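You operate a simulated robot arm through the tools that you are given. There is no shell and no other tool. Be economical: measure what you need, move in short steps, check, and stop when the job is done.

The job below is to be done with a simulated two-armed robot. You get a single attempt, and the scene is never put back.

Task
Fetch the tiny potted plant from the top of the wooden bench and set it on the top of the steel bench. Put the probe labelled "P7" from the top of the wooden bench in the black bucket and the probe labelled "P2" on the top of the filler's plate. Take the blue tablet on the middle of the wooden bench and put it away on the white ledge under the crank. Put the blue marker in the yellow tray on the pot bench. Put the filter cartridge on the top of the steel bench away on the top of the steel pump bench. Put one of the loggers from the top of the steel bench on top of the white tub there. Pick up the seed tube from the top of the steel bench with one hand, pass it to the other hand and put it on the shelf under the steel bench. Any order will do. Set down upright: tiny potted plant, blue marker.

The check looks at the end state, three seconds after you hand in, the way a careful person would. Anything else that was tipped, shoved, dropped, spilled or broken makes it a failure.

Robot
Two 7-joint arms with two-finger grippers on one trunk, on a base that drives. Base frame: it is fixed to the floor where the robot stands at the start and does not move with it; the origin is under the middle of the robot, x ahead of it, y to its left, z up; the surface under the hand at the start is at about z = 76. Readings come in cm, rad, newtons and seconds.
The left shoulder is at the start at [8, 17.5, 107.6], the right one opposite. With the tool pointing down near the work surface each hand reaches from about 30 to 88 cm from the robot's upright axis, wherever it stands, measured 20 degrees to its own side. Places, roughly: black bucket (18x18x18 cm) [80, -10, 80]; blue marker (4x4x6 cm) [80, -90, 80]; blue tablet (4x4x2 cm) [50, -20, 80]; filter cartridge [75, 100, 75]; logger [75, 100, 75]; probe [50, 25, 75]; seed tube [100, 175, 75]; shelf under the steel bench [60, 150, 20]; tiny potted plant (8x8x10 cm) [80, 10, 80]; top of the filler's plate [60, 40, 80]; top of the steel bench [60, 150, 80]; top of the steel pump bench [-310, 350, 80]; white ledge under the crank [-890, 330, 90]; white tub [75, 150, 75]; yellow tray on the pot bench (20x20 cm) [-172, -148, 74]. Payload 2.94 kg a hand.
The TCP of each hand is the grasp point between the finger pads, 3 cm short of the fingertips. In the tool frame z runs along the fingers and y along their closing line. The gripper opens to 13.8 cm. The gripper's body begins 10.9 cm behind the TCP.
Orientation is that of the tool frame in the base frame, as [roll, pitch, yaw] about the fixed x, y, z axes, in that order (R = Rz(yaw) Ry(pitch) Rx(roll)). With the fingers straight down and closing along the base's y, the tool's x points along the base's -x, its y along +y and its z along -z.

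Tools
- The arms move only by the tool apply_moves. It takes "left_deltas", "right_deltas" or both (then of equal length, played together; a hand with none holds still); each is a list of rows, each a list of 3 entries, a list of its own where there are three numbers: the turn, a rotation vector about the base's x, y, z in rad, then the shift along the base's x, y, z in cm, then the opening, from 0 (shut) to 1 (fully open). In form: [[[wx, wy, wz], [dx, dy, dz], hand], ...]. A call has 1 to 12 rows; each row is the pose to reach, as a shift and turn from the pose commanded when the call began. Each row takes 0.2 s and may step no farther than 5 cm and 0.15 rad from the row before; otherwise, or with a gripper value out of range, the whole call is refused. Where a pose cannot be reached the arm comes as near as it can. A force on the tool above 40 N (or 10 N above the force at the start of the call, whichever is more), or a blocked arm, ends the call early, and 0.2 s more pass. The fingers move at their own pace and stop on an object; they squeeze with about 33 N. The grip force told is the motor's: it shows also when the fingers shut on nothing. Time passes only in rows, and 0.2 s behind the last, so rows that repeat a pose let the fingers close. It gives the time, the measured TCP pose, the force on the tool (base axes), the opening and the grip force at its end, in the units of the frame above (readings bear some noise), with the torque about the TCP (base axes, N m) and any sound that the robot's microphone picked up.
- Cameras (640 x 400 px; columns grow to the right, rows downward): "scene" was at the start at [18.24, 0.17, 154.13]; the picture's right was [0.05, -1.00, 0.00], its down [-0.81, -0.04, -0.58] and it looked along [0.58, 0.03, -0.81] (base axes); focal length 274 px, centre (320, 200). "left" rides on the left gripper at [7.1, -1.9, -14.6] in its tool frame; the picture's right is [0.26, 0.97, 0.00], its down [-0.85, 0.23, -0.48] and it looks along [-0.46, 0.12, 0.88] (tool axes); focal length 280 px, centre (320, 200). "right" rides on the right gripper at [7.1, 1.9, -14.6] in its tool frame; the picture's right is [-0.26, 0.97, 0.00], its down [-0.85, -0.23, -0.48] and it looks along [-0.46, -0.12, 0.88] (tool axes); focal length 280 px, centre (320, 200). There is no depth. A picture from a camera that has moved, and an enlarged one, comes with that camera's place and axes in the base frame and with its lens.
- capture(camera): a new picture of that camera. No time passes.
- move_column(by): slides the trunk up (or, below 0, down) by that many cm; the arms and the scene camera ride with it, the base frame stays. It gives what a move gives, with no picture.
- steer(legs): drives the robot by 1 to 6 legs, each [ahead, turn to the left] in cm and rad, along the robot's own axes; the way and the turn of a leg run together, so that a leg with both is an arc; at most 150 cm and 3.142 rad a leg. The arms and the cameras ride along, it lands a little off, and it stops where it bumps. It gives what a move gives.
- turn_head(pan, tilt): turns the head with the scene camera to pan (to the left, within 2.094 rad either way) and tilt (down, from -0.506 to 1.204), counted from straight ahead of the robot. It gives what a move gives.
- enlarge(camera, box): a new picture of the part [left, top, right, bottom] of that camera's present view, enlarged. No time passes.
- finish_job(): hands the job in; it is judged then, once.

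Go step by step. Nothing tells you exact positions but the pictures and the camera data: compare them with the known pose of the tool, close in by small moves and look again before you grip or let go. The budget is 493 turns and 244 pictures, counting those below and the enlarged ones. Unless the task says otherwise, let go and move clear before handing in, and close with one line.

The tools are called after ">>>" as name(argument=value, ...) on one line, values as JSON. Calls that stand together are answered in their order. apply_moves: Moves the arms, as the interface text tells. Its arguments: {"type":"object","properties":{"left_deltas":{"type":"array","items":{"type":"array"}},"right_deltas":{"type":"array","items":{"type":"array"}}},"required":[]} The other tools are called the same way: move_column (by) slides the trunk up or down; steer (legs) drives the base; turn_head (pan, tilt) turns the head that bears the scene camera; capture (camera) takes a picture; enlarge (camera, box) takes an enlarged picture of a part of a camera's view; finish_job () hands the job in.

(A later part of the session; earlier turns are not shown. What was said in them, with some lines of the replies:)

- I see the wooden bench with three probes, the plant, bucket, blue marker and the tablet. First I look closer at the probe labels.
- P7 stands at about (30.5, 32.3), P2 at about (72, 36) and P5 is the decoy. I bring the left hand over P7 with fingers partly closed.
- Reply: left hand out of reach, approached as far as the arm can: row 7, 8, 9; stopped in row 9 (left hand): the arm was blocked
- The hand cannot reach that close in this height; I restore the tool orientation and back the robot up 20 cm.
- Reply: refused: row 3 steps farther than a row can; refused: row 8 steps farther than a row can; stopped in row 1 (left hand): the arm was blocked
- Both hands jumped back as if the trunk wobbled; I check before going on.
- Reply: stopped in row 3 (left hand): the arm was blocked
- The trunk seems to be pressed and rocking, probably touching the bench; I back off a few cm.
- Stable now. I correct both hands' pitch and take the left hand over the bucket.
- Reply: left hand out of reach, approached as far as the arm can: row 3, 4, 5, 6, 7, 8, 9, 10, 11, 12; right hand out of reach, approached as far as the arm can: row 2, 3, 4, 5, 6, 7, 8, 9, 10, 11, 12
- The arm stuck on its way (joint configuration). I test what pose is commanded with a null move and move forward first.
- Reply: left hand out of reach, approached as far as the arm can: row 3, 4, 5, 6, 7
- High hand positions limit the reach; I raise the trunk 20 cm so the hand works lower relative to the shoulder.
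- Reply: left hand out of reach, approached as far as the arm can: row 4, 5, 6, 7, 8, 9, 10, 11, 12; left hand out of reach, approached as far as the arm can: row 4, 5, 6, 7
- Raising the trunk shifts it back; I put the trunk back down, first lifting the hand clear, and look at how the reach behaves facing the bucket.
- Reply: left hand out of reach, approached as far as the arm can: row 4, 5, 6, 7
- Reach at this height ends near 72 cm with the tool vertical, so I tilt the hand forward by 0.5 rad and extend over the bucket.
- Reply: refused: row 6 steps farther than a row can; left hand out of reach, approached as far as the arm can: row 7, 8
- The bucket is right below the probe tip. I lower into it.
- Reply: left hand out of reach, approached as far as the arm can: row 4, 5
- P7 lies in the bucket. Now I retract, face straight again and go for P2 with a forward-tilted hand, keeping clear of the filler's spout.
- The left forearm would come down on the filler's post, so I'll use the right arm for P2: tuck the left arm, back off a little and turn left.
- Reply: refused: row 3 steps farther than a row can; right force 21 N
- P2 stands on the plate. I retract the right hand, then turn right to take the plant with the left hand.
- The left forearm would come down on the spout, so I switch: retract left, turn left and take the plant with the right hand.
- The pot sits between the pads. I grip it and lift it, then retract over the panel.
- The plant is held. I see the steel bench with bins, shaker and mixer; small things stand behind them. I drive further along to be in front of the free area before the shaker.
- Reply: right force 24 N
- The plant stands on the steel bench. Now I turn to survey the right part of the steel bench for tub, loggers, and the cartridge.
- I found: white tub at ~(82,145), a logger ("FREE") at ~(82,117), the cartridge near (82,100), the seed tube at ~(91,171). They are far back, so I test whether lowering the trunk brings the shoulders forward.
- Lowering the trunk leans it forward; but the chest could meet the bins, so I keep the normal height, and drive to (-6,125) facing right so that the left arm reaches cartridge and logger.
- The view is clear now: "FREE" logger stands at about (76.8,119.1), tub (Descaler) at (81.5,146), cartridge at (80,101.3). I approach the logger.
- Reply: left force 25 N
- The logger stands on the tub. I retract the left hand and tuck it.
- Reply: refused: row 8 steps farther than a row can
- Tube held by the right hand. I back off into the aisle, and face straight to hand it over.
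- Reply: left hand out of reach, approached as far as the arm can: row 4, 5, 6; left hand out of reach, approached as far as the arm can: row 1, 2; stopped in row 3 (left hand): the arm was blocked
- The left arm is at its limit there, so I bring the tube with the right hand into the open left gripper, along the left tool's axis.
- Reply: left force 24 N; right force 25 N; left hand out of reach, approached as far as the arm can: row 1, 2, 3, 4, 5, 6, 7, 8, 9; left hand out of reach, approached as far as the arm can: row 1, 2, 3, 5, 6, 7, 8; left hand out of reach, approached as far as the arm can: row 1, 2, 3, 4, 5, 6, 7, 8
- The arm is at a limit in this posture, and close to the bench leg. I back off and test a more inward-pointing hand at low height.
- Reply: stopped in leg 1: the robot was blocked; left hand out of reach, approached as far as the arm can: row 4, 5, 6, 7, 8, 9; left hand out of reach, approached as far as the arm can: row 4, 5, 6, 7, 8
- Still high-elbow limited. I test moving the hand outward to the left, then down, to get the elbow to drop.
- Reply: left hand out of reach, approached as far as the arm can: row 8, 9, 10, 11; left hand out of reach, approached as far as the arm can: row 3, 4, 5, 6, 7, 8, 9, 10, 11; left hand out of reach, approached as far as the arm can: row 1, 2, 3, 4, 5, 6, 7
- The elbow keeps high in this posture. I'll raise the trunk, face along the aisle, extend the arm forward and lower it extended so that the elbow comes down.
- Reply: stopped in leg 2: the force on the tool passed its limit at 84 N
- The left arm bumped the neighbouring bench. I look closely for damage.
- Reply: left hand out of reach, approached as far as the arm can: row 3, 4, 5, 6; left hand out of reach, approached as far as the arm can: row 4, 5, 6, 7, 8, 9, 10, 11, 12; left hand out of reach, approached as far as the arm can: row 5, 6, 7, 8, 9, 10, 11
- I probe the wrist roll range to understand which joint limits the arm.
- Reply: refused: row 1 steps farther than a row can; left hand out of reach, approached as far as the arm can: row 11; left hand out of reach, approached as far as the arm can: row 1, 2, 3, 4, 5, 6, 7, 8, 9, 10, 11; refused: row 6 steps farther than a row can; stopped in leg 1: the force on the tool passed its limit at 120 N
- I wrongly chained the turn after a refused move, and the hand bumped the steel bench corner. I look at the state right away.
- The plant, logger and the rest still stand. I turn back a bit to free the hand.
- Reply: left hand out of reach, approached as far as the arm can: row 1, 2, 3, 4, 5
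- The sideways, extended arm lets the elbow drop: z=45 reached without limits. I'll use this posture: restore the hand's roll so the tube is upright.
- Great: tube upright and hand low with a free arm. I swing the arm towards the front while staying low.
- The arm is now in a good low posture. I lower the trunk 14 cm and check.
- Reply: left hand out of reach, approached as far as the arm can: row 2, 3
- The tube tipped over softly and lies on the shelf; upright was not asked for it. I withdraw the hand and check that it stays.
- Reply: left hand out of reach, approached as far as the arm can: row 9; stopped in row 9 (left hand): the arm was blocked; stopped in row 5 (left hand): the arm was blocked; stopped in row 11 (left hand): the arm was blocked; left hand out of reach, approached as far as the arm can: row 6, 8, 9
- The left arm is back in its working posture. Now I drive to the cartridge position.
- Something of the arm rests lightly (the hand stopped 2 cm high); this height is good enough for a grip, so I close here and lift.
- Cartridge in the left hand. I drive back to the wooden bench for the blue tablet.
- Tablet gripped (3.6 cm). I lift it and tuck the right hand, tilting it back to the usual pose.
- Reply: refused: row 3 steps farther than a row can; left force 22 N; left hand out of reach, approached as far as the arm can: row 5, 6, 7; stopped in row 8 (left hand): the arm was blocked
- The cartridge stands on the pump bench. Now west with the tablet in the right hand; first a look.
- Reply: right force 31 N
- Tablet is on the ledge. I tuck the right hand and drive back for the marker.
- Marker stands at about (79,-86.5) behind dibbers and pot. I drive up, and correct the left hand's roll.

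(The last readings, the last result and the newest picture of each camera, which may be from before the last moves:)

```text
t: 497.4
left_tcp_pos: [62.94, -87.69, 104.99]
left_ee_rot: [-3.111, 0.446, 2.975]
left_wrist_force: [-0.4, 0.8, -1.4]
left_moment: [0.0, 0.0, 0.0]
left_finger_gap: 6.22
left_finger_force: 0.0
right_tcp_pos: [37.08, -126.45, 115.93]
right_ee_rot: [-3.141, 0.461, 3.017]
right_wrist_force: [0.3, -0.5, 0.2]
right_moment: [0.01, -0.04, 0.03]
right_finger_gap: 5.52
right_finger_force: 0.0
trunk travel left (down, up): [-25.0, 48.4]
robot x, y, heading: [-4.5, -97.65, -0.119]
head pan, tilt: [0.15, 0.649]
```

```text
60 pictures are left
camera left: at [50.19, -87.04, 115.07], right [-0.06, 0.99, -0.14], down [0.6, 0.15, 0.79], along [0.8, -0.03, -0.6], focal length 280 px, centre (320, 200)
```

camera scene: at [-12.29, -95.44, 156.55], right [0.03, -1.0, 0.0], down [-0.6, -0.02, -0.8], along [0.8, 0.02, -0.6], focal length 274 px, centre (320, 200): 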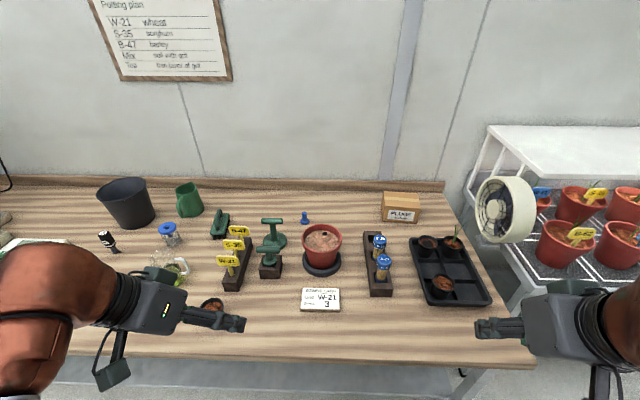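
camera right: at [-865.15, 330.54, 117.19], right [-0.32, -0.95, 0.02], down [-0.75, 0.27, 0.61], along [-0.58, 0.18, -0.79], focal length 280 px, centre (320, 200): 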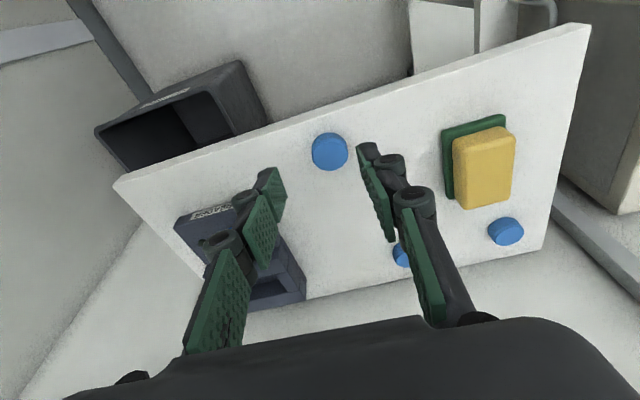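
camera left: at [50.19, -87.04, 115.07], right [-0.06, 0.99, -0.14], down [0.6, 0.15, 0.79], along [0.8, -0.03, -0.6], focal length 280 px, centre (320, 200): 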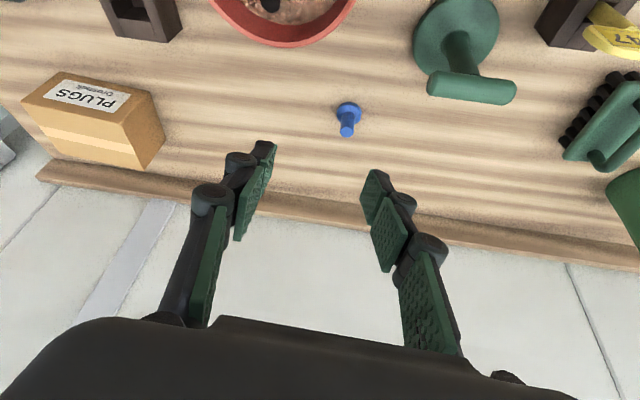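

>>> apply_moves(left_deltas=[[[0, 0, 0], [2.7, 0.6, -3.9], 0.45], [[0, 0, 0], [5.3, 1.2, -7.8], 0.45], [[0, 0, 0], [8, 1.7, -11.7], 0.45], [[0, 0, 0], [10.6, 2.3, -15.5], 0.45], [[0, 0, 0], [10.6, 2.3, -15.5], 0.45]])

>>> capture(camera="left")

>>> capture(camera="scene")

```text
t: 498.6
left_tcp_pos: [64.47, -86.75, 96.67]
left_ee_rot: [-3.111, 0.443, 2.975]
left_wrist_force: [-0.1, 0.7, -0.1]
left_moment: [-0.03, 0.01, 0.01]
left_finger_gap: 6.22
left_finger_force: 0.1
left hand out of reach, approached as far as the arm can: row 1, 2, 3, 4, 5
right_tcp_pos: [36.95, -126.4, 115.81]
right_ee_rot: [-3.141, 0.46, 3.016]
right_wrist_force: [-0.4, -0.1, -0.5]
right_moment: [0.03, -0.02, 0.02]
right_finger_gap: 5.47
right_finger_force: 0.1
trunk travel left (down, up): [-25.0, 48.4]
robot x, y, heading: [-4.38, -97.82, -0.115]
head pan, tilt: [0.15, 0.649]
```

```text
59 pictures are left
camera left: at [51.78, -86.11, 106.71], right [-0.06, 0.99, -0.14], down [0.6, 0.15, 0.79], along [0.8, -0.04, -0.6], focal length 280 px, centre (320, 200)
```

left: 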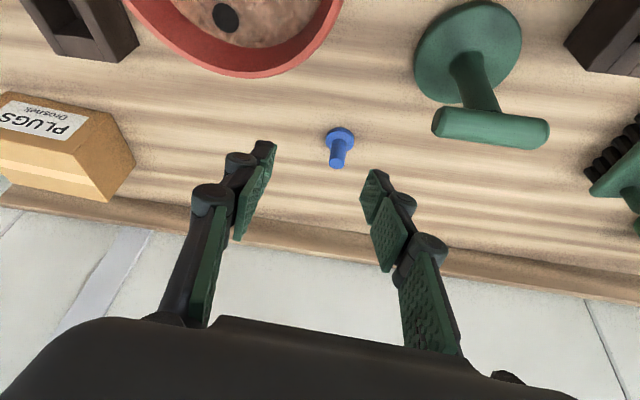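

```text
58 pictures are left
camera scene: at [15.35, -98.63, 156.54], right [0.03, -1.0, 0.0], down [-0.6, -0.02, -0.8], along [0.8, 0.03, -0.6], focal length 274 px, centre (320, 200)
```

scene: 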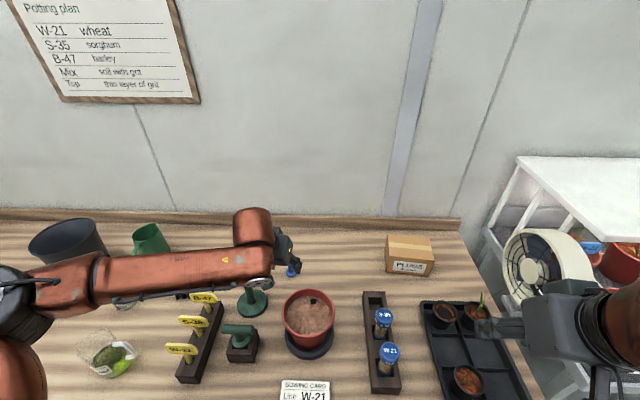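

>>> apply_moves(left_deltas=[[[0, 0, 0], [-2, 0, 4.5], 0.45], [[0, 0, 0], [-4, 0, 9], 0.45], [[0, 0, 0], [-6, 0, 13], 0.45], [[0, 0, 0], [-8, 0, 16], 0.45]])

>>> steer(legs=[[0, -0.27]])

```text
t: 499.6
left_tcp_pos: [55.91, -87.02, 112.12]
left_ee_rot: [-3.112, 0.442, 2.974]
left_wrist_force: [0.4, -0.8, -0.3]
left_moment: [-0.01, 0.01, 0.0]
left_finger_gap: 6.23
left_finger_force: 0.0
right_tcp_pos: [36.88, -126.44, 115.9]
right_ee_rot: [3.141, 0.461, 3.016]
right_wrist_force: [0.2, 0.5, 0.5]
right_moment: [-0.01, -0.01, -0.03]
right_finger_gap: 5.53
right_finger_force: 0.1
trunk travel left (down, up): [-25.0, 48.4]
robot x, y, heading: [-4.16, -97.21, -0.116]
head pan, tilt: [0.15, 0.649]
```

```text
t: 500.9
left_tcp_pos: [56.7, -103.49, 112.08]
left_ee_rot: [-3.114, 0.444, 2.703]
left_wrist_force: [0.1, -0.5, -0.7]
left_moment: [0.04, 0.02, 0.0]
left_finger_gap: 6.21
left_finger_force: 0.1
right_tcp_pos: [27.72, -136.48, 115.81]
right_ee_rot: [3.142, 0.459, 2.745]
right_wrist_force: [1.1, -0.8, 0.1]
right_moment: [0.02, -0.05, 0.02]
right_finger_gap: 5.53
right_finger_force: 0.0
trunk travel left (down, up): [-25.0, 48.4]
robot x, y, heading: [-4.32, -97.63, -0.384]
head pan, tilt: [0.15, 0.649]
```

>>> apply_moves(left_deltas=[[[0, 0, 0.05], [1.4, 3.5, -1.5], 0.45], [[0, 0, 0.1], [2.9, 7, -3], 0.45], [[0, 0, 0.15], [4.4, 10.5, -4.5], 0.45], [[0, 0, 0.2], [5.8, 14, -6], 0.45], [[0, 0, 0.25], [7.3, 17.5, -8], 0.45], [[0, 0, 0.25], [9.8, 17.8, -11.7], 0.45], [[0, 0, 0.25], [12.4, 18.1, -15.5], 0.45], [[0, 0, 0.25], [15, 18.4, -19.3], 0.45], [[0, 0, 0.25], [17, 18.5, -22.5], 0.45], [[0, 0, 0.25], [17, 18.5, -22.5], 0.45]])

>>> capture(camera="left")

```text
t: 503.1
left_tcp_pos: [73.76, -85.11, 89.77]
left_ee_rot: [-3.111, 0.443, 2.955]
left_wrist_force: [-0.3, 0.9, -0.8]
left_moment: [0.02, 0.03, 0.0]
left_finger_gap: 6.21
left_finger_force: 0.1
right_tcp_pos: [27.75, -136.31, 115.82]
right_ee_rot: [-3.141, 0.46, 2.747]
right_wrist_force: [-0.3, -0.5, -0.2]
right_moment: [-0.02, -0.02, 0.01]
right_finger_gap: 5.54
right_finger_force: 0.0
trunk travel left (down, up): [-25.0, 48.4]
robot x, y, heading: [-4.31, -97.28, -0.386]
head pan, tilt: [0.15, 0.649]
```

```text
57 pictures are left
camera left: at [61.05, -84.2, 99.71], right [-0.04, 0.99, -0.14], down [0.6, 0.13, 0.79], along [0.8, -0.05, -0.6], focal length 280 px, centre (320, 200)
```

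left: 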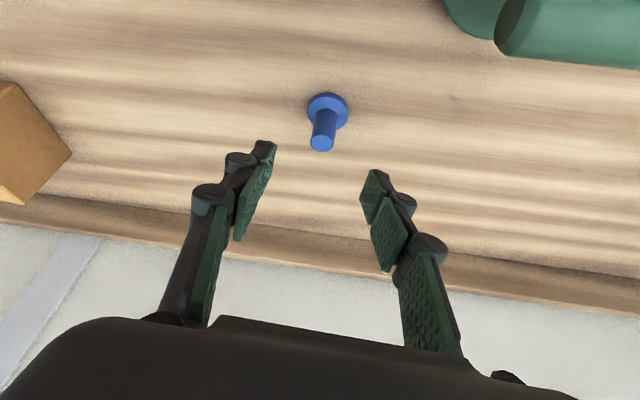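

>>> apply_moves(left_deltas=[[[0, 0, 0], [1.3, -0.3, -3.2], 0.45], [[0, 0, 0], [2.6, -0.6, -6.4], 0.45], [[0, 0, 0], [3.8, -0.8, -9.2], 0.45], [[0, 0, 0], [3.8, -0.8, -9.2], 0.45]])

>>> capture(camera="left")

```text
t: 504.1
left_tcp_pos: [77.22, -85.71, 80.23]
left_ee_rot: [-3.113, 0.445, 2.955]
left_wrist_force: [-0.5, 0.2, 0.0]
left_moment: [0.02, 0.0, 0.01]
left_finger_gap: 6.22
left_finger_force: 0.2
right_tcp_pos: [27.69, -136.23, 115.86]
right_ee_rot: [3.141, 0.462, 2.747]
right_wrist_force: [-0.1, 1.1, 0.1]
right_moment: [0.02, -0.02, 0.0]
right_finger_gap: 5.51
right_finger_force: 0.1
trunk travel left (down, up): [-25.0, 48.4]
robot x, y, heading: [-4.16, -97.17, -0.392]
head pan, tilt: [0.15, 0.649]
```

```text
56 pictures are left
camera left: at [64.55, -84.83, 90.27], right [-0.04, 0.99, -0.14], down [0.6, 0.13, 0.79], along [0.8, -0.05, -0.6], focal length 280 px, centre (320, 200)
```

left: 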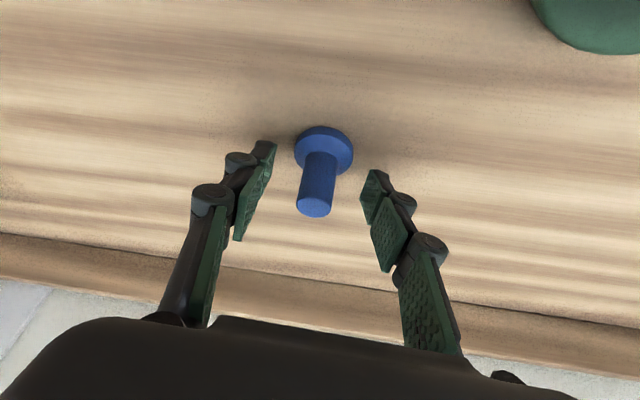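

>>> apply_moves(left_deltas=[[[0, 0, 0], [0.2, -0.1, 0.6], 0.45], [[0, 0, 0], [0.2, -0.1, 0.6], 0.25], [[0, 0, 0], [0.2, -0.1, 0.6], 0], [[0, 0, 0], [0.2, -0.1, 0.6], 0], [[0, 0, 0], [0.2, -0.1, 0.6], 0], [[0, 0, 0], [0.2, -0.1, 0.6], 0], [[0, 0, 0], [0.2, -0.1, 0.6], 0]])

>>> capture(camera="left")

```text
t: 505.7
left_tcp_pos: [77.6, -85.64, 80.92]
left_ee_rot: [-3.11, 0.444, 2.955]
left_wrist_force: [-0.2, 0.0, 1.3]
left_moment: [0.06, 0.0, 0.03]
left_finger_gap: 1.91
left_finger_force: 32.7
right_tcp_pos: [27.78, -136.28, 115.83]
right_ee_rot: [-3.14, 0.46, 2.745]
right_wrist_force: [0.3, -0.9, 0.1]
right_moment: [-0.02, -0.01, 0.0]
right_finger_gap: 5.52
right_finger_force: 0.1
trunk travel left (down, up): [-25.0, 48.4]
robot x, y, heading: [-3.95, -97.67, -0.384]
head pan, tilt: [0.15, 0.649]
```

```text
55 pictures are left
camera left: at [64.8, -84.76, 90.91], right [-0.04, 0.99, -0.14], down [0.6, 0.13, 0.79], along [0.8, -0.05, -0.6], focal length 280 px, centre (320, 200)
```

left: 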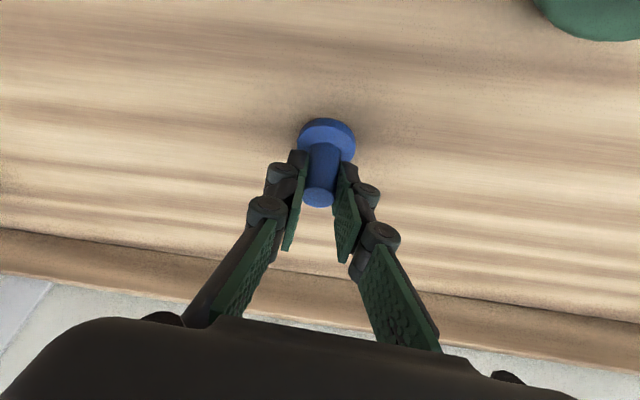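

>>> apply_moves(left_deltas=[[[0, 0, 0], [0, 0, 3], 0], [[0, 0, 0], [0, 0, 7.5], 0], [[0, 0, 0], [-1, 0, 12], 0], [[0, 0, 0], [-2.5, 0, 16.5], 0], [[0, 0, 0], [-4.5, 0, 21], 0], [[0, 0, 0], [-8, -1, 24], 0], [[0, 0, 0], [-12, -2, 26.5], 0], [[0, 0, -0.05], [-16, -4, 28], 0], [[0, 0, -0.1], [-20, -6, 29], 0], [[0, 0, -0.15], [-24, -8, 30], 0], [[0, 0, -0.2], [-28, -10, 31], 0]])

>>> capture(camera="left")

```text
t: 508.1
left_tcp_pos: [49.5, -95.84, 111.85]
left_ee_rot: [-3.113, 0.444, 2.754]
left_wrist_force: [-0.1, -0.2, 0.2]
left_moment: [0.02, 0.0, 0.03]
left_finger_gap: 1.89
left_finger_force: 32.7
right_tcp_pos: [27.89, -136.45, 115.96]
right_ee_rot: [3.141, 0.462, 2.745]
right_wrist_force: [-1.3, 1.0, 0.1]
right_moment: [0.01, -0.04, 0.02]
right_finger_gap: 5.51
right_finger_force: 0.1
trunk travel left (down, up): [-25.0, 48.4]
robot x, y, heading: [-4.05, -97.34, -0.388]
head pan, tilt: [0.15, 0.649]
```

```text
54 pictures are left
camera left: at [37.2, -92.52, 121.83], right [0.16, 0.98, -0.14], down [0.62, 0.01, 0.79], along [0.77, -0.21, -0.6], focal length 280 px, centre (320, 200)
```

left: 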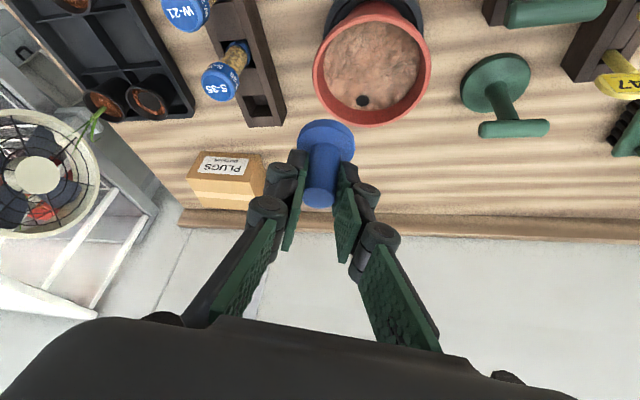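

>>> steer(legs=[[-30, 0], [0, -2.3]])

>>> turn_head(pan=0, tilt=0.6)

>>> capture(camera="scene")

```text
t: 515.5
left_tcp_pos: [-65.78, -128.08, 111.84]
left_ee_rot: [-3.111, 0.444, 0.471]
left_wrist_force: [0.7, 0.2, -0.5]
left_moment: [-0.03, 0.0, -0.04]
left_finger_gap: 1.88
left_finger_force: 32.9
right_tcp_pos: [-82.07, -85.07, 115.88]
right_ee_rot: [3.141, 0.461, 0.463]
right_wrist_force: [0.0, 0.9, -0.3]
right_moment: [0.0, -0.01, 0.0]
right_finger_gap: 5.53
right_finger_force: 0.0
trunk travel left (down, up): [-25.0, 48.4]
robot x, y, heading: [-31.65, -86.15, -2.668]
head pan, tilt: [0.15, 0.649]
```

```text
t: 516.2
left_tcp_pos: [-65.68, -128.09, 111.74]
left_ee_rot: [-3.112, 0.443, 0.468]
left_wrist_force: [0.5, -0.6, -0.7]
left_moment: [-0.02, -0.01, 0.0]
left_finger_gap: 1.89
left_finger_force: 32.3
right_tcp_pos: [-81.87, -85.18, 115.76]
right_ee_rot: [3.14, 0.461, 0.463]
right_wrist_force: [-0.1, -0.3, 0.2]
right_moment: [-0.02, -0.01, 0.0]
right_finger_gap: 5.53
right_finger_force: 0.0
trunk travel left (down, up): [-25.0, 48.4]
robot x, y, heading: [-31.57, -86.28, -2.671]
head pan, tilt: [0.0, 0.6]
```

```text
53 pictures are left
camera scene: at [-49.42, -95.56, 156.97], right [-0.46, 0.89, 0.0], down [0.5, 0.26, -0.82], along [-0.73, -0.38, -0.57], focal length 274 px, centre (320, 200)
```

scene: 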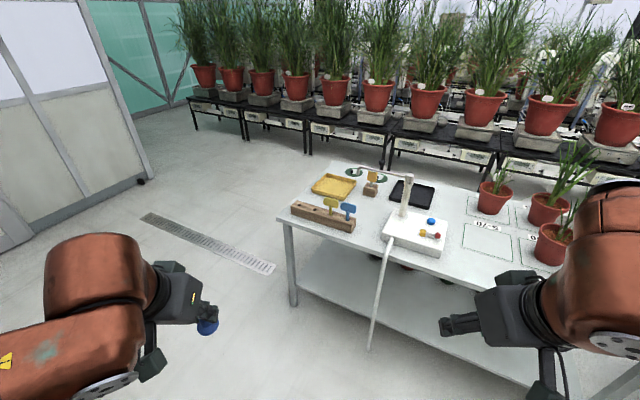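

>>> enlarge(camera="scene", box=[270, 150, 470, 270])

```text
3.20 times, centred on (370, 210) of scene
camera zoom: at [-49.42, -95.56, 156.97], right [-0.46, 0.89, 0.0], down [0.5, 0.26, -0.82], along [-0.73, -0.38, -0.57], focal length 877 px, centre (160, 168)
```

zoom: 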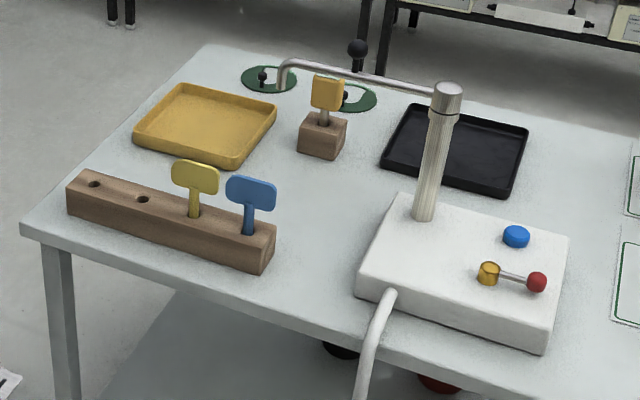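

The yellow tray is at about (-171,-150). I pull the right hand in, and drive to face the pot bench.

>>> apply_moves(right_deltas=[[[0, 0, 0], [3.5, 2, 1], 0.4], [[0, 0, 0], [7, 4, 2], 0.4], [[0, 0, 0], [10.5, 6, 3], 0.4], [[0, 0, 0], [13, 7, 4], 0.4]])

>>> steer(legs=[[0, 0.15], [70, 0], [0, -0.6]])

>>> turn_head(pan=0.2, tilt=0.75)

>>> capture(camera="scene")

```text
t: 517.2
left_tcp_pos: [-65.6, -128.11, 111.79]
left_ee_rot: [-3.112, 0.444, 0.471]
left_wrist_force: [0.4, -0.3, -0.5]
left_moment: [-0.01, -0.02, -0.02]
left_finger_gap: 1.89
left_finger_force: 33.0
right_tcp_pos: [-69.23, -78.06, 119.83]
right_ee_rot: [3.141, 0.459, 0.462]
right_wrist_force: [0.1, -0.4, -0.5]
right_moment: [0.0, -0.02, -0.01]
right_finger_gap: 5.54
right_finger_force: 0.0
trunk travel left (down, up): [-25.0, 48.4]
robot x, y, heading: [-31.79, -86.53, -2.672]
head pan, tilt: [0.0, 0.6]
```

```text
t: 523.3
left_tcp_pos: [-135.41, -151.2, 111.71]
left_ee_rot: [-3.111, 0.444, 0.046]
left_wrist_force: [-0.3, 0.2, -0.9]
left_moment: [0.0, -0.01, 0.04]
left_finger_gap: 1.89
left_finger_force: 32.9
right_tcp_pos: [-118.11, -103.88, 119.9]
right_ee_rot: [-3.141, 0.461, 0.039]
right_wrist_force: [0.4, -0.3, 0.0]
right_moment: [-0.02, 0.0, 0.02]
right_finger_gap: 5.57
right_finger_force: 0.0
trunk travel left (down, up): [-25.0, 48.4]
robot x, y, heading: [-87.09, -126.67, -3.095]
head pan, tilt: [0.0, 0.6]
```

```text
t: 524.0
left_tcp_pos: [-135.48, -151.05, 111.65]
left_ee_rot: [-3.11, 0.442, 0.046]
left_wrist_force: [-0.9, -0.6, -1.1]
left_moment: [0.0, 0.0, 0.0]
left_finger_gap: 1.91
left_finger_force: 33.2
right_tcp_pos: [-118.15, -103.85, 119.81]
right_ee_rot: [3.14, 0.462, 0.041]
right_wrist_force: [-0.2, -0.5, -0.3]
right_moment: [0.01, 0.0, -0.01]
right_finger_gap: 5.5
right_finger_force: 0.0
trunk travel left (down, up): [-25.0, 48.4]
robot x, y, heading: [-87.11, -126.73, -3.089]
head pan, tilt: [0.201, 0.75]
```

```text
51 pictures are left
camera scene: at [-106.39, -129.71, 155.69], right [-0.25, 0.97, 0.0], down [0.66, 0.17, -0.73], along [-0.71, -0.18, -0.68], focal length 274 px, centre (320, 200)
```

scene: 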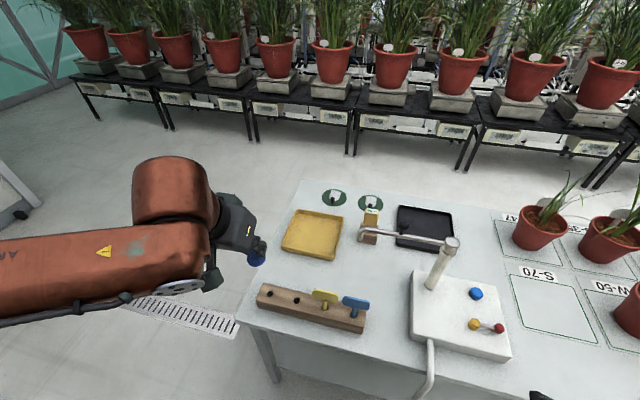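

>>> steer(legs=[[7, 0]])

>>> apply_moves(left_deltas=[[[0, 0, 0], [-4.5, 0.3, -1], 0], [[0, 0, 0], [-9, 0.6, -2], 0], [[0, 0, 0], [-13.5, 0.9, -4], 0], [[0, 0, 0], [-17.5, 1, -7], 0], [[0, 0, 0], [-21, 1, -10.5], 0], [[0, 0, 0], [-24, 1, -14.5], 0], [[0, 0, 0], [-26, 1, -18.5], 0], [[0, 0, 0], [-26, 1, -18.5], 0]])

>>> capture(camera="left")

```text
t: 525.0
left_tcp_pos: [-142.49, -151.36, 111.64]
left_ee_rot: [-3.112, 0.442, 0.048]
left_wrist_force: [-0.9, 0.3, -0.9]
left_moment: [-0.01, -0.06, -0.03]
left_finger_gap: 1.91
left_finger_force: 32.8
right_tcp_pos: [-125.19, -104.2, 119.73]
right_ee_rot: [3.142, 0.458, 0.037]
right_wrist_force: [-1.4, 0.4, -0.3]
right_moment: [-0.02, -0.07, 0.03]
right_finger_gap: 5.52
right_finger_force: 0.0
trunk travel left (down, up): [-25.0, 48.4]
robot x, y, heading: [-93.86, -127.1, -3.094]
head pan, tilt: [0.201, 0.75]
```

```text
t: 526.8
left_tcp_pos: [-162.83, -153.15, 98.13]
left_ee_rot: [-3.113, 0.443, 0.047]
left_wrist_force: [-0.2, 0.7, 0.1]
left_moment: [-0.04, 0.03, 0.01]
left_finger_gap: 1.87
left_finger_force: 32.7
left hand out of reach, approached as far as the arm can: row 5, 6, 7, 8
right_tcp_pos: [-124.99, -104.15, 119.83]
right_ee_rot: [3.139, 0.461, 0.039]
right_wrist_force: [0.7, 0.0, -0.5]
right_moment: [-0.05, 0.02, -0.02]
right_finger_gap: 5.51
right_finger_force: 0.2
trunk travel left (down, up): [-25.0, 48.4]
robot x, y, heading: [-93.99, -127.63, -3.098]
head pan, tilt: [0.201, 0.75]
```

```text
50 pictures are left
camera left: at [-150.24, -150.97, 108.07], right [0.27, -0.95, -0.14], down [-0.55, -0.27, 0.79], along [-0.79, -0.14, -0.6], focal length 280 px, centre (320, 200)
```

left: 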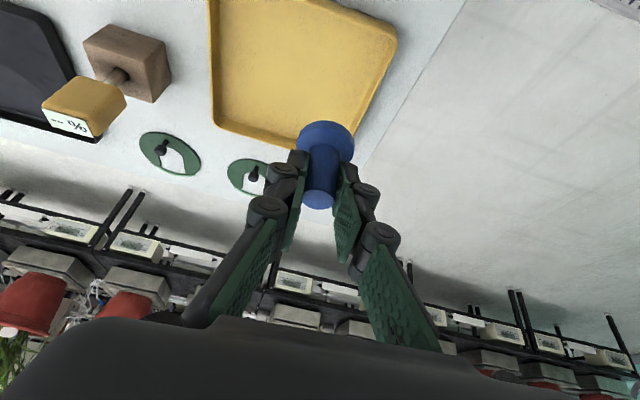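

>>> apply_moves(left_deltas=[[[0, 0, 0], [2.5, 0, 4], 0], [[0, 0, 0], [5, 0, 8], 0], [[0, 0, 0], [9, 0, 11], 0], [[0, 0, 0], [13, 0, 13.5], 0], [[0, 0, 0], [17.5, 0, 15], 0], [[0, 0, 0], [22, -1, 16], 0]])

>>> steer(legs=[[0, -0.27]])

```text
t: 528.2
left_tcp_pos: [-141.05, -154.72, 113.57]
left_ee_rot: [-3.114, 0.444, 0.047]
left_wrist_force: [-0.6, -0.4, -0.3]
left_moment: [0.02, 0.02, -0.02]
left_finger_gap: 1.87
left_finger_force: 32.6
right_tcp_pos: [-125.02, -104.28, 119.99]
right_ee_rot: [-3.141, 0.46, 0.042]
right_wrist_force: [0.6, 0.4, 0.2]
right_moment: [0.03, 0.0, -0.03]
right_finger_gap: 5.5
right_finger_force: 0.1
trunk travel left (down, up): [-25.0, 48.4]
robot x, y, heading: [-94.25, -127.3, -3.094]
head pan, tilt: [0.201, 0.75]
```

```text
t: 529.5
left_tcp_pos: [-146.62, -141.28, 113.57]
left_ee_rot: [-3.114, 0.442, -0.221]
left_wrist_force: [-1.1, 0.6, -0.5]
left_moment: [-0.04, 0.04, -0.01]
left_finger_gap: 1.91
left_finger_force: 33.0
right_tcp_pos: [-117.8, -96.8, 119.75]
right_ee_rot: [3.141, 0.462, -0.229]
right_wrist_force: [-1.0, 0.3, -0.2]
right_moment: [-0.03, 0.03, 0.05]
right_finger_gap: 5.52
right_finger_force: 0.1
trunk travel left (down, up): [-25.0, 48.4]
robot x, y, heading: [-94.11, -127.16, 2.92]
head pan, tilt: [0.201, 0.75]
```

>>> apply_moves(left_deltas=[[[0, 0, 0.05], [-3, -2.7, -1], 0], [[0, 0, 0.1], [-6, -5.5, -2], 0], [[0, 0, 0.15], [-9, -8.2, -3.5], 0], [[0, 0, 0.2], [-12, -10.5, -5.5], 0], [[0, 0, 0.2], [-15.5, -10.3, -9], 0], [[0, 0, 0.2], [-19, -10, -12.5], 0], [[0, 0, 0.2], [-22, -9.5, -16.3], 0], [[0, 0, 0.2], [-24.5, -9, -20.5], 0], [[0, 0, 0.2], [-24.5, -9, -20.5], 0]])

>>> capture(camera="left")

```text
t: 531.5
left_tcp_pos: [-171.27, -149.85, 92.84]
left_ee_rot: [-3.112, 0.444, -0.021]
left_wrist_force: [0.6, -0.2, 0.0]
left_moment: [-0.01, 0.04, 0.01]
left_finger_gap: 1.88
left_finger_force: 32.5
right_tcp_pos: [-117.67, -96.79, 119.83]
right_ee_rot: [3.141, 0.46, -0.229]
right_wrist_force: [-0.3, 0.7, -0.4]
right_moment: [0.02, 0.01, 0.02]
right_finger_gap: 5.51
right_finger_force: 0.1
trunk travel left (down, up): [-25.0, 48.4]
robot x, y, heading: [-94.22, -127.11, 2.92]
head pan, tilt: [0.201, 0.75]
```

```text
49 pictures are left
camera left: at [-158.53, -148.66, 102.9], right [0.2, -0.97, -0.14], down [-0.57, -0.23, 0.79], along [-0.8, -0.08, -0.6], focal length 280 px, centre (320, 200)
```

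left: 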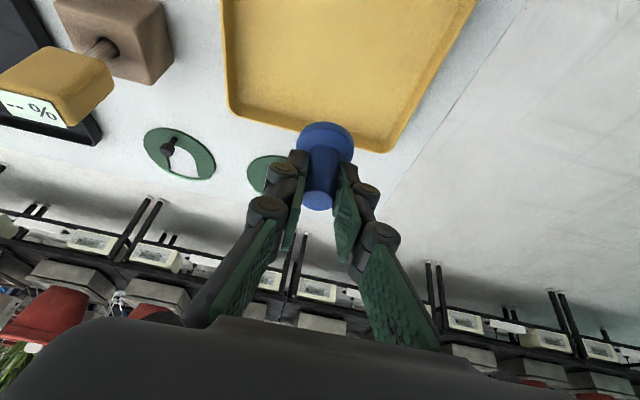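

>>> apply_moves(left_deltas=[[[0, 0, 0], [0, 1, -4], 0], [[0, 0, 0], [0, 1, -8], 0], [[0, 0, 0], [0, 1, -11], 0], [[0, 0, 0], [0, 1, -11], 0]])

>>> capture(camera="left")

```text
t: 532.5
left_tcp_pos: [-171.13, -149.29, 82.11]
left_ee_rot: [-3.111, 0.442, -0.019]
left_wrist_force: [0.3, 0.2, 0.4]
left_moment: [0.06, 0.01, 0.0]
left_finger_gap: 1.87
left_finger_force: 33.0
right_tcp_pos: [-117.83, -96.82, 119.83]
right_ee_rot: [-3.139, 0.46, -0.228]
right_wrist_force: [0.6, 0.0, -0.5]
right_moment: [0.01, 0.02, 0.0]
right_finger_gap: 5.52
right_finger_force: 0.0
trunk travel left (down, up): [-25.0, 48.4]
robot x, y, heading: [-94.27, -126.95, 2.924]
head pan, tilt: [0.201, 0.75]
```

```text
48 pictures are left
camera left: at [-158.36, -147.89, 92.14], right [0.21, -0.97, -0.14], down [-0.57, -0.23, 0.79], along [-0.8, -0.08, -0.6], focal length 280 px, centre (320, 200)
```

left: 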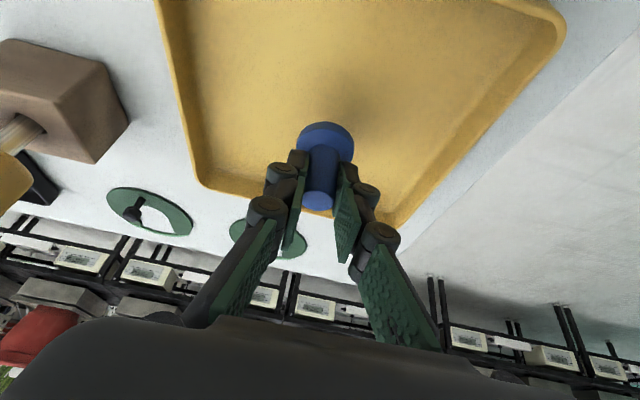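

Well inside the tray. I lower to contact in small steps.

>>> apply_moves(left_deltas=[[[0, 0, 0], [0, 0, -1], 0], [[0, 0, 0], [0, 0, -1.8], 0], [[0, 0, 0], [0, 0, -1.8], 0]])

```text
t: 533.3
left_tcp_pos: [-171.11, -149.34, 80.41]
left_ee_rot: [-3.112, 0.443, -0.018]
left_wrist_force: [-0.3, 0.1, -0.2]
left_moment: [-0.02, 0.0, 0.0]
left_finger_gap: 1.89
left_finger_force: 33.1
right_tcp_pos: [-117.9, -96.82, 119.74]
right_ee_rot: [3.14, 0.461, -0.229]
right_wrist_force: [-0.1, 0.6, -0.6]
right_moment: [-0.01, 0.0, 0.01]
right_finger_gap: 5.51
right_finger_force: 0.2
trunk travel left (down, up): [-25.0, 48.4]
robot x, y, heading: [-94.04, -127.2, 2.918]
head pan, tilt: [0.201, 0.75]
```

>>> apply_moves(left_deltas=[[[0, 0, 0], [0, 0, -0.8], 0], [[0, 0, 0], [0, 0, -1.3], 0], [[0, 0, 0], [0, 0, -1.3], 0]])

>>> enlarge(camera="left", box=[220, 80, 420, 230])

```text
t: 534.1
left_tcp_pos: [-171.31, -149.28, 79.29]
left_ee_rot: [-3.11, 0.448, -0.018]
left_wrist_force: [-2.0, -1.3, 10.3]
left_moment: [-0.24, 0.08, -0.02]
left_finger_gap: 1.91
left_finger_force: 33.3
right_tcp_pos: [-117.8, -96.77, 119.92]
right_ee_rot: [3.141, 0.462, -0.229]
right_wrist_force: [0.4, -0.4, 0.4]
right_moment: [0.02, 0.01, -0.03]
right_finger_gap: 5.5
right_finger_force: 0.0
trunk travel left (down, up): [-25.0, 48.4]
robot x, y, heading: [-94.23, -127.34, 2.923]
head pan, tilt: [0.201, 0.75]
```

```text
2.67 times, centred on (320, 155) of left
camera zoom: at [-158.49, -147.96, 89.18], right [0.2, -0.97, -0.14], down [-0.57, -0.23, 0.79], along [-0.8, -0.08, -0.6], focal length 748 px, centre (320, 320)
```

zoom: 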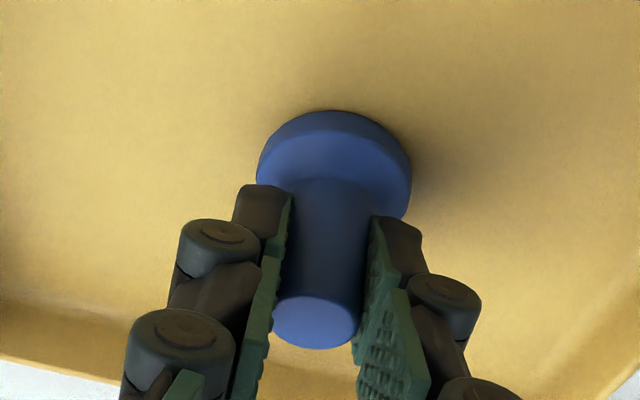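

>>> apply_moves(left_deltas=[[[0, 0, 0], [0, 0, 0.2], 0], [[0, 0, 0], [0, 0, 0.2], 0.2], [[0, 0, 0], [0, 0, 0.2], 0.35], [[0, 0, 0], [0, 0, 0.2], 0.45], [[0, 0, 0], [0, 0, 0.2], 0.45], [[0, 0, 0], [1, 0, 2.2], 0.45], [[0, 0, 0], [2.8, 0, 6.2], 0.45], [[0, 0, 0], [4.7, 0, 10.3], 0.45], [[0, 0, 0], [6.6, 0, 14.5], 0.45]])

>>> capture(camera="left")

```text
t: 536.1
left_tcp_pos: [-164.56, -149.56, 93.16]
left_ee_rot: [-3.113, 0.442, -0.019]
left_wrist_force: [-0.4, -0.5, 0.1]
left_moment: [-0.01, 0.03, -0.01]
left_finger_gap: 6.22
left_finger_force: 0.1
right_tcp_pos: [-117.85, -96.84, 119.89]
right_ee_rot: [-3.14, 0.462, -0.229]
right_wrist_force: [0.4, -0.8, -1.2]
right_moment: [0.01, 0.04, -0.02]
right_finger_gap: 5.51
right_finger_force: 0.0
trunk travel left (down, up): [-25.0, 48.4]
robot x, y, heading: [-93.71, -126.78, 2.923]
head pan, tilt: [0.201, 0.75]
```

```text
46 pictures are left
camera left: at [-151.89, -148.32, 103.3], right [0.21, -0.97, -0.14], down [-0.57, -0.23, 0.79], along [-0.79, -0.08, -0.6], focal length 280 px, centre (320, 200)
```

left: 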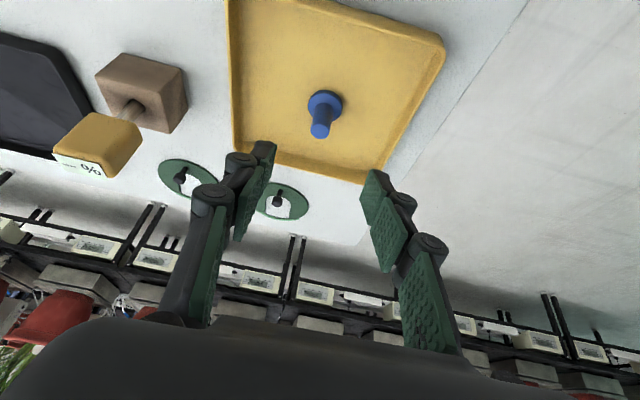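

Marker stands upright in the tray. I retract, back away and make a last inspection of the steel bench.

>>> apply_moves(left_deltas=[[[0, 0, 0], [3, 0, 4], 0.45], [[0, 0, 0], [6.5, -0.5, 7.5], 0.45], [[0, 0, 0], [10, -1, 11], 0.45], [[0, 0, 0], [14, -1, 14], 0.45], [[0, 0, 0], [18.5, -1, 16], 0.45], [[0, 0, 0], [22, -1, 18], 0.45]])

>>> steer(legs=[[-50, 0], [0, -1.3]])

>>> capture(camera="scene")

```text
t: 537.5
left_tcp_pos: [-142.95, -150.12, 111.39]
left_ee_rot: [-3.113, 0.442, -0.021]
left_wrist_force: [0.1, 0.2, -0.2]
left_moment: [0.03, 0.03, 0.01]
left_finger_gap: 6.2
left_finger_force: 0.1
right_tcp_pos: [-117.77, -96.83, 119.77]
right_ee_rot: [-3.141, 0.461, -0.229]
right_wrist_force: [-0.7, -0.1, 0.7]
right_moment: [0.03, -0.02, -0.03]
right_finger_gap: 5.5
right_finger_force: 0.1
trunk travel left (down, up): [-25.0, 48.4]
robot x, y, heading: [-94.27, -127.06, 2.923]
head pan, tilt: [0.201, 0.75]
```

```text
t: 543.7
left_tcp_pos: [-80.51, -97.62, 111.41]
left_ee_rot: [-3.112, 0.444, -1.307]
left_wrist_force: [0.3, -0.1, 0.4]
left_moment: [0.0, -0.03, 0.02]
left_finger_gap: 6.22
left_finger_force: 0.1
right_tcp_pos: [-22.23, -106.93, 119.88]
right_ee_rot: [3.14, 0.459, -1.514]
right_wrist_force: [-0.3, -0.4, -0.1]
right_moment: [-0.03, -0.02, 0.03]
right_finger_gap: 5.51
right_finger_force: 0.0
trunk travel left (down, up): [-25.0, 48.4]
robot x, y, heading: [-44.45, -137.89, 1.637]
head pan, tilt: [0.201, 0.75]
```

```text
45 pictures are left
camera scene: at [-47.81, -119.43, 155.69], right [0.96, 0.26, 0.0], down [0.18, -0.66, -0.73], along [-0.19, 0.71, -0.68], focal length 274 px, centre (320, 200)
```

scene: 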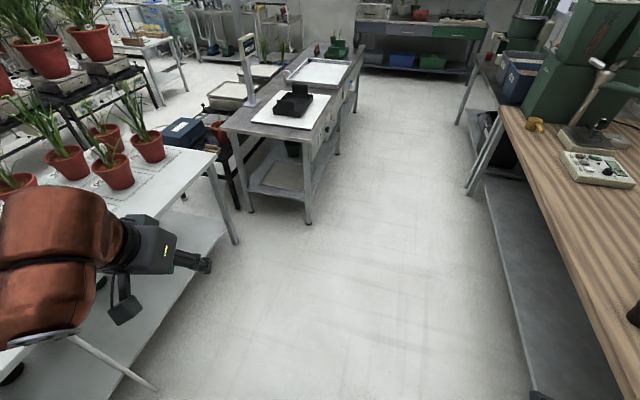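

>>> steer(legs=[[0, -0.09], [150, 0], [115, 0], [0, -1.5]])

>>> turn_head(pan=0.1, tilt=0.65)

>>> capture(camera="scene")

```text
t: 560.8
left_tcp_pos: [4.84, 160.7, 111.41]
left_ee_rot: [-3.114, 0.443, -2.929]
left_wrist_force: [0.1, -0.5, -0.6]
left_moment: [0.0, 0.0, 0.04]
left_finger_gap: 6.21
left_finger_force: 0.1
right_tcp_pos: [-7.41, 103.07, 119.85]
right_ee_rot: [3.141, 0.461, -3.136]
right_wrist_force: [0.1, -0.4, -0.6]
right_moment: [0.01, -0.03, 0.01]
right_finger_gap: 5.49
right_finger_force: 0.0
trunk travel left (down, up): [-25.0, 48.4]
robot x, y, heading: [-37.56, 127.3, 0.02]
head pan, tilt: [0.201, 0.75]
```

```text
t: 561.5
left_tcp_pos: [4.74, 160.81, 111.37]
left_ee_rot: [-3.111, 0.441, -2.929]
left_wrist_force: [0.0, 0.8, 0.1]
left_moment: [0.0, 0.0, 0.01]
left_finger_gap: 6.22
left_finger_force: 0.0
right_tcp_pos: [-7.26, 103.11, 119.73]
right_ee_rot: [-3.141, 0.461, -3.137]
right_wrist_force: [0.1, 0.8, 0.3]
right_moment: [0.01, 0.02, -0.01]
right_finger_gap: 5.52
right_finger_force: 0.0
trunk travel left (down, up): [-25.0, 48.4]
robot x, y, heading: [-37.3, 127.35, 0.014]
head pan, tilt: [0.099, 0.649]
```

```text
44 pictures are left
camera scene: at [-17.88, 128.11, 156.54], right [0.12, -0.99, 0.0], down [-0.6, -0.07, -0.8], along [0.79, 0.09, -0.61], focal length 274 px, centre (320, 200)
```

scene: 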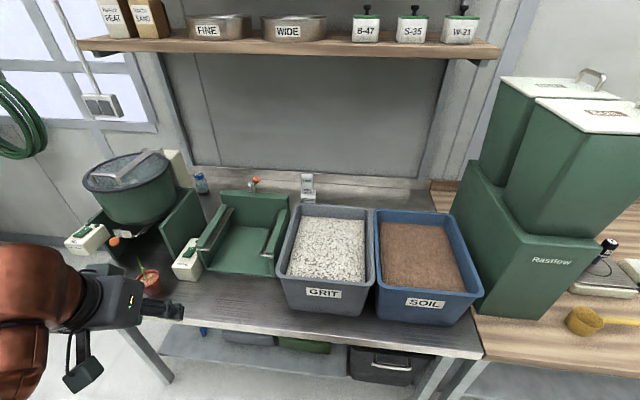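

>>> enlarge(camera="scene", box=[120, 160, 440, 360])

```text
2.00 times, centred on (280, 260) of scene
camera zoom: at [-17.88, 128.11, 156.54], right [0.12, -0.99, 0.0], down [-0.6, -0.07, -0.8], along [0.79, 0.09, -0.61], focal length 548 px, centre (400, 80)
```

zoom: 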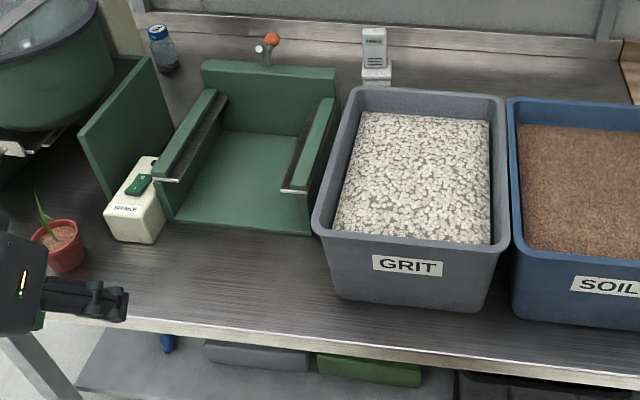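

All items are seen in place: plant, logger on tub, tube on the shelf, bins undisturbed, hands empty and clear. I hand in.

>>> finish_job()

```text
The job is handed in.
```

All the moves are finished and handed in. The seed tube is on the shelf but tipped onto its side when I released it. During the run my left hand also struck the edges of the steel bench and a neighbouring bench. I saw nothing displaced when I looked right after each hit, or at the steel bench at the end.
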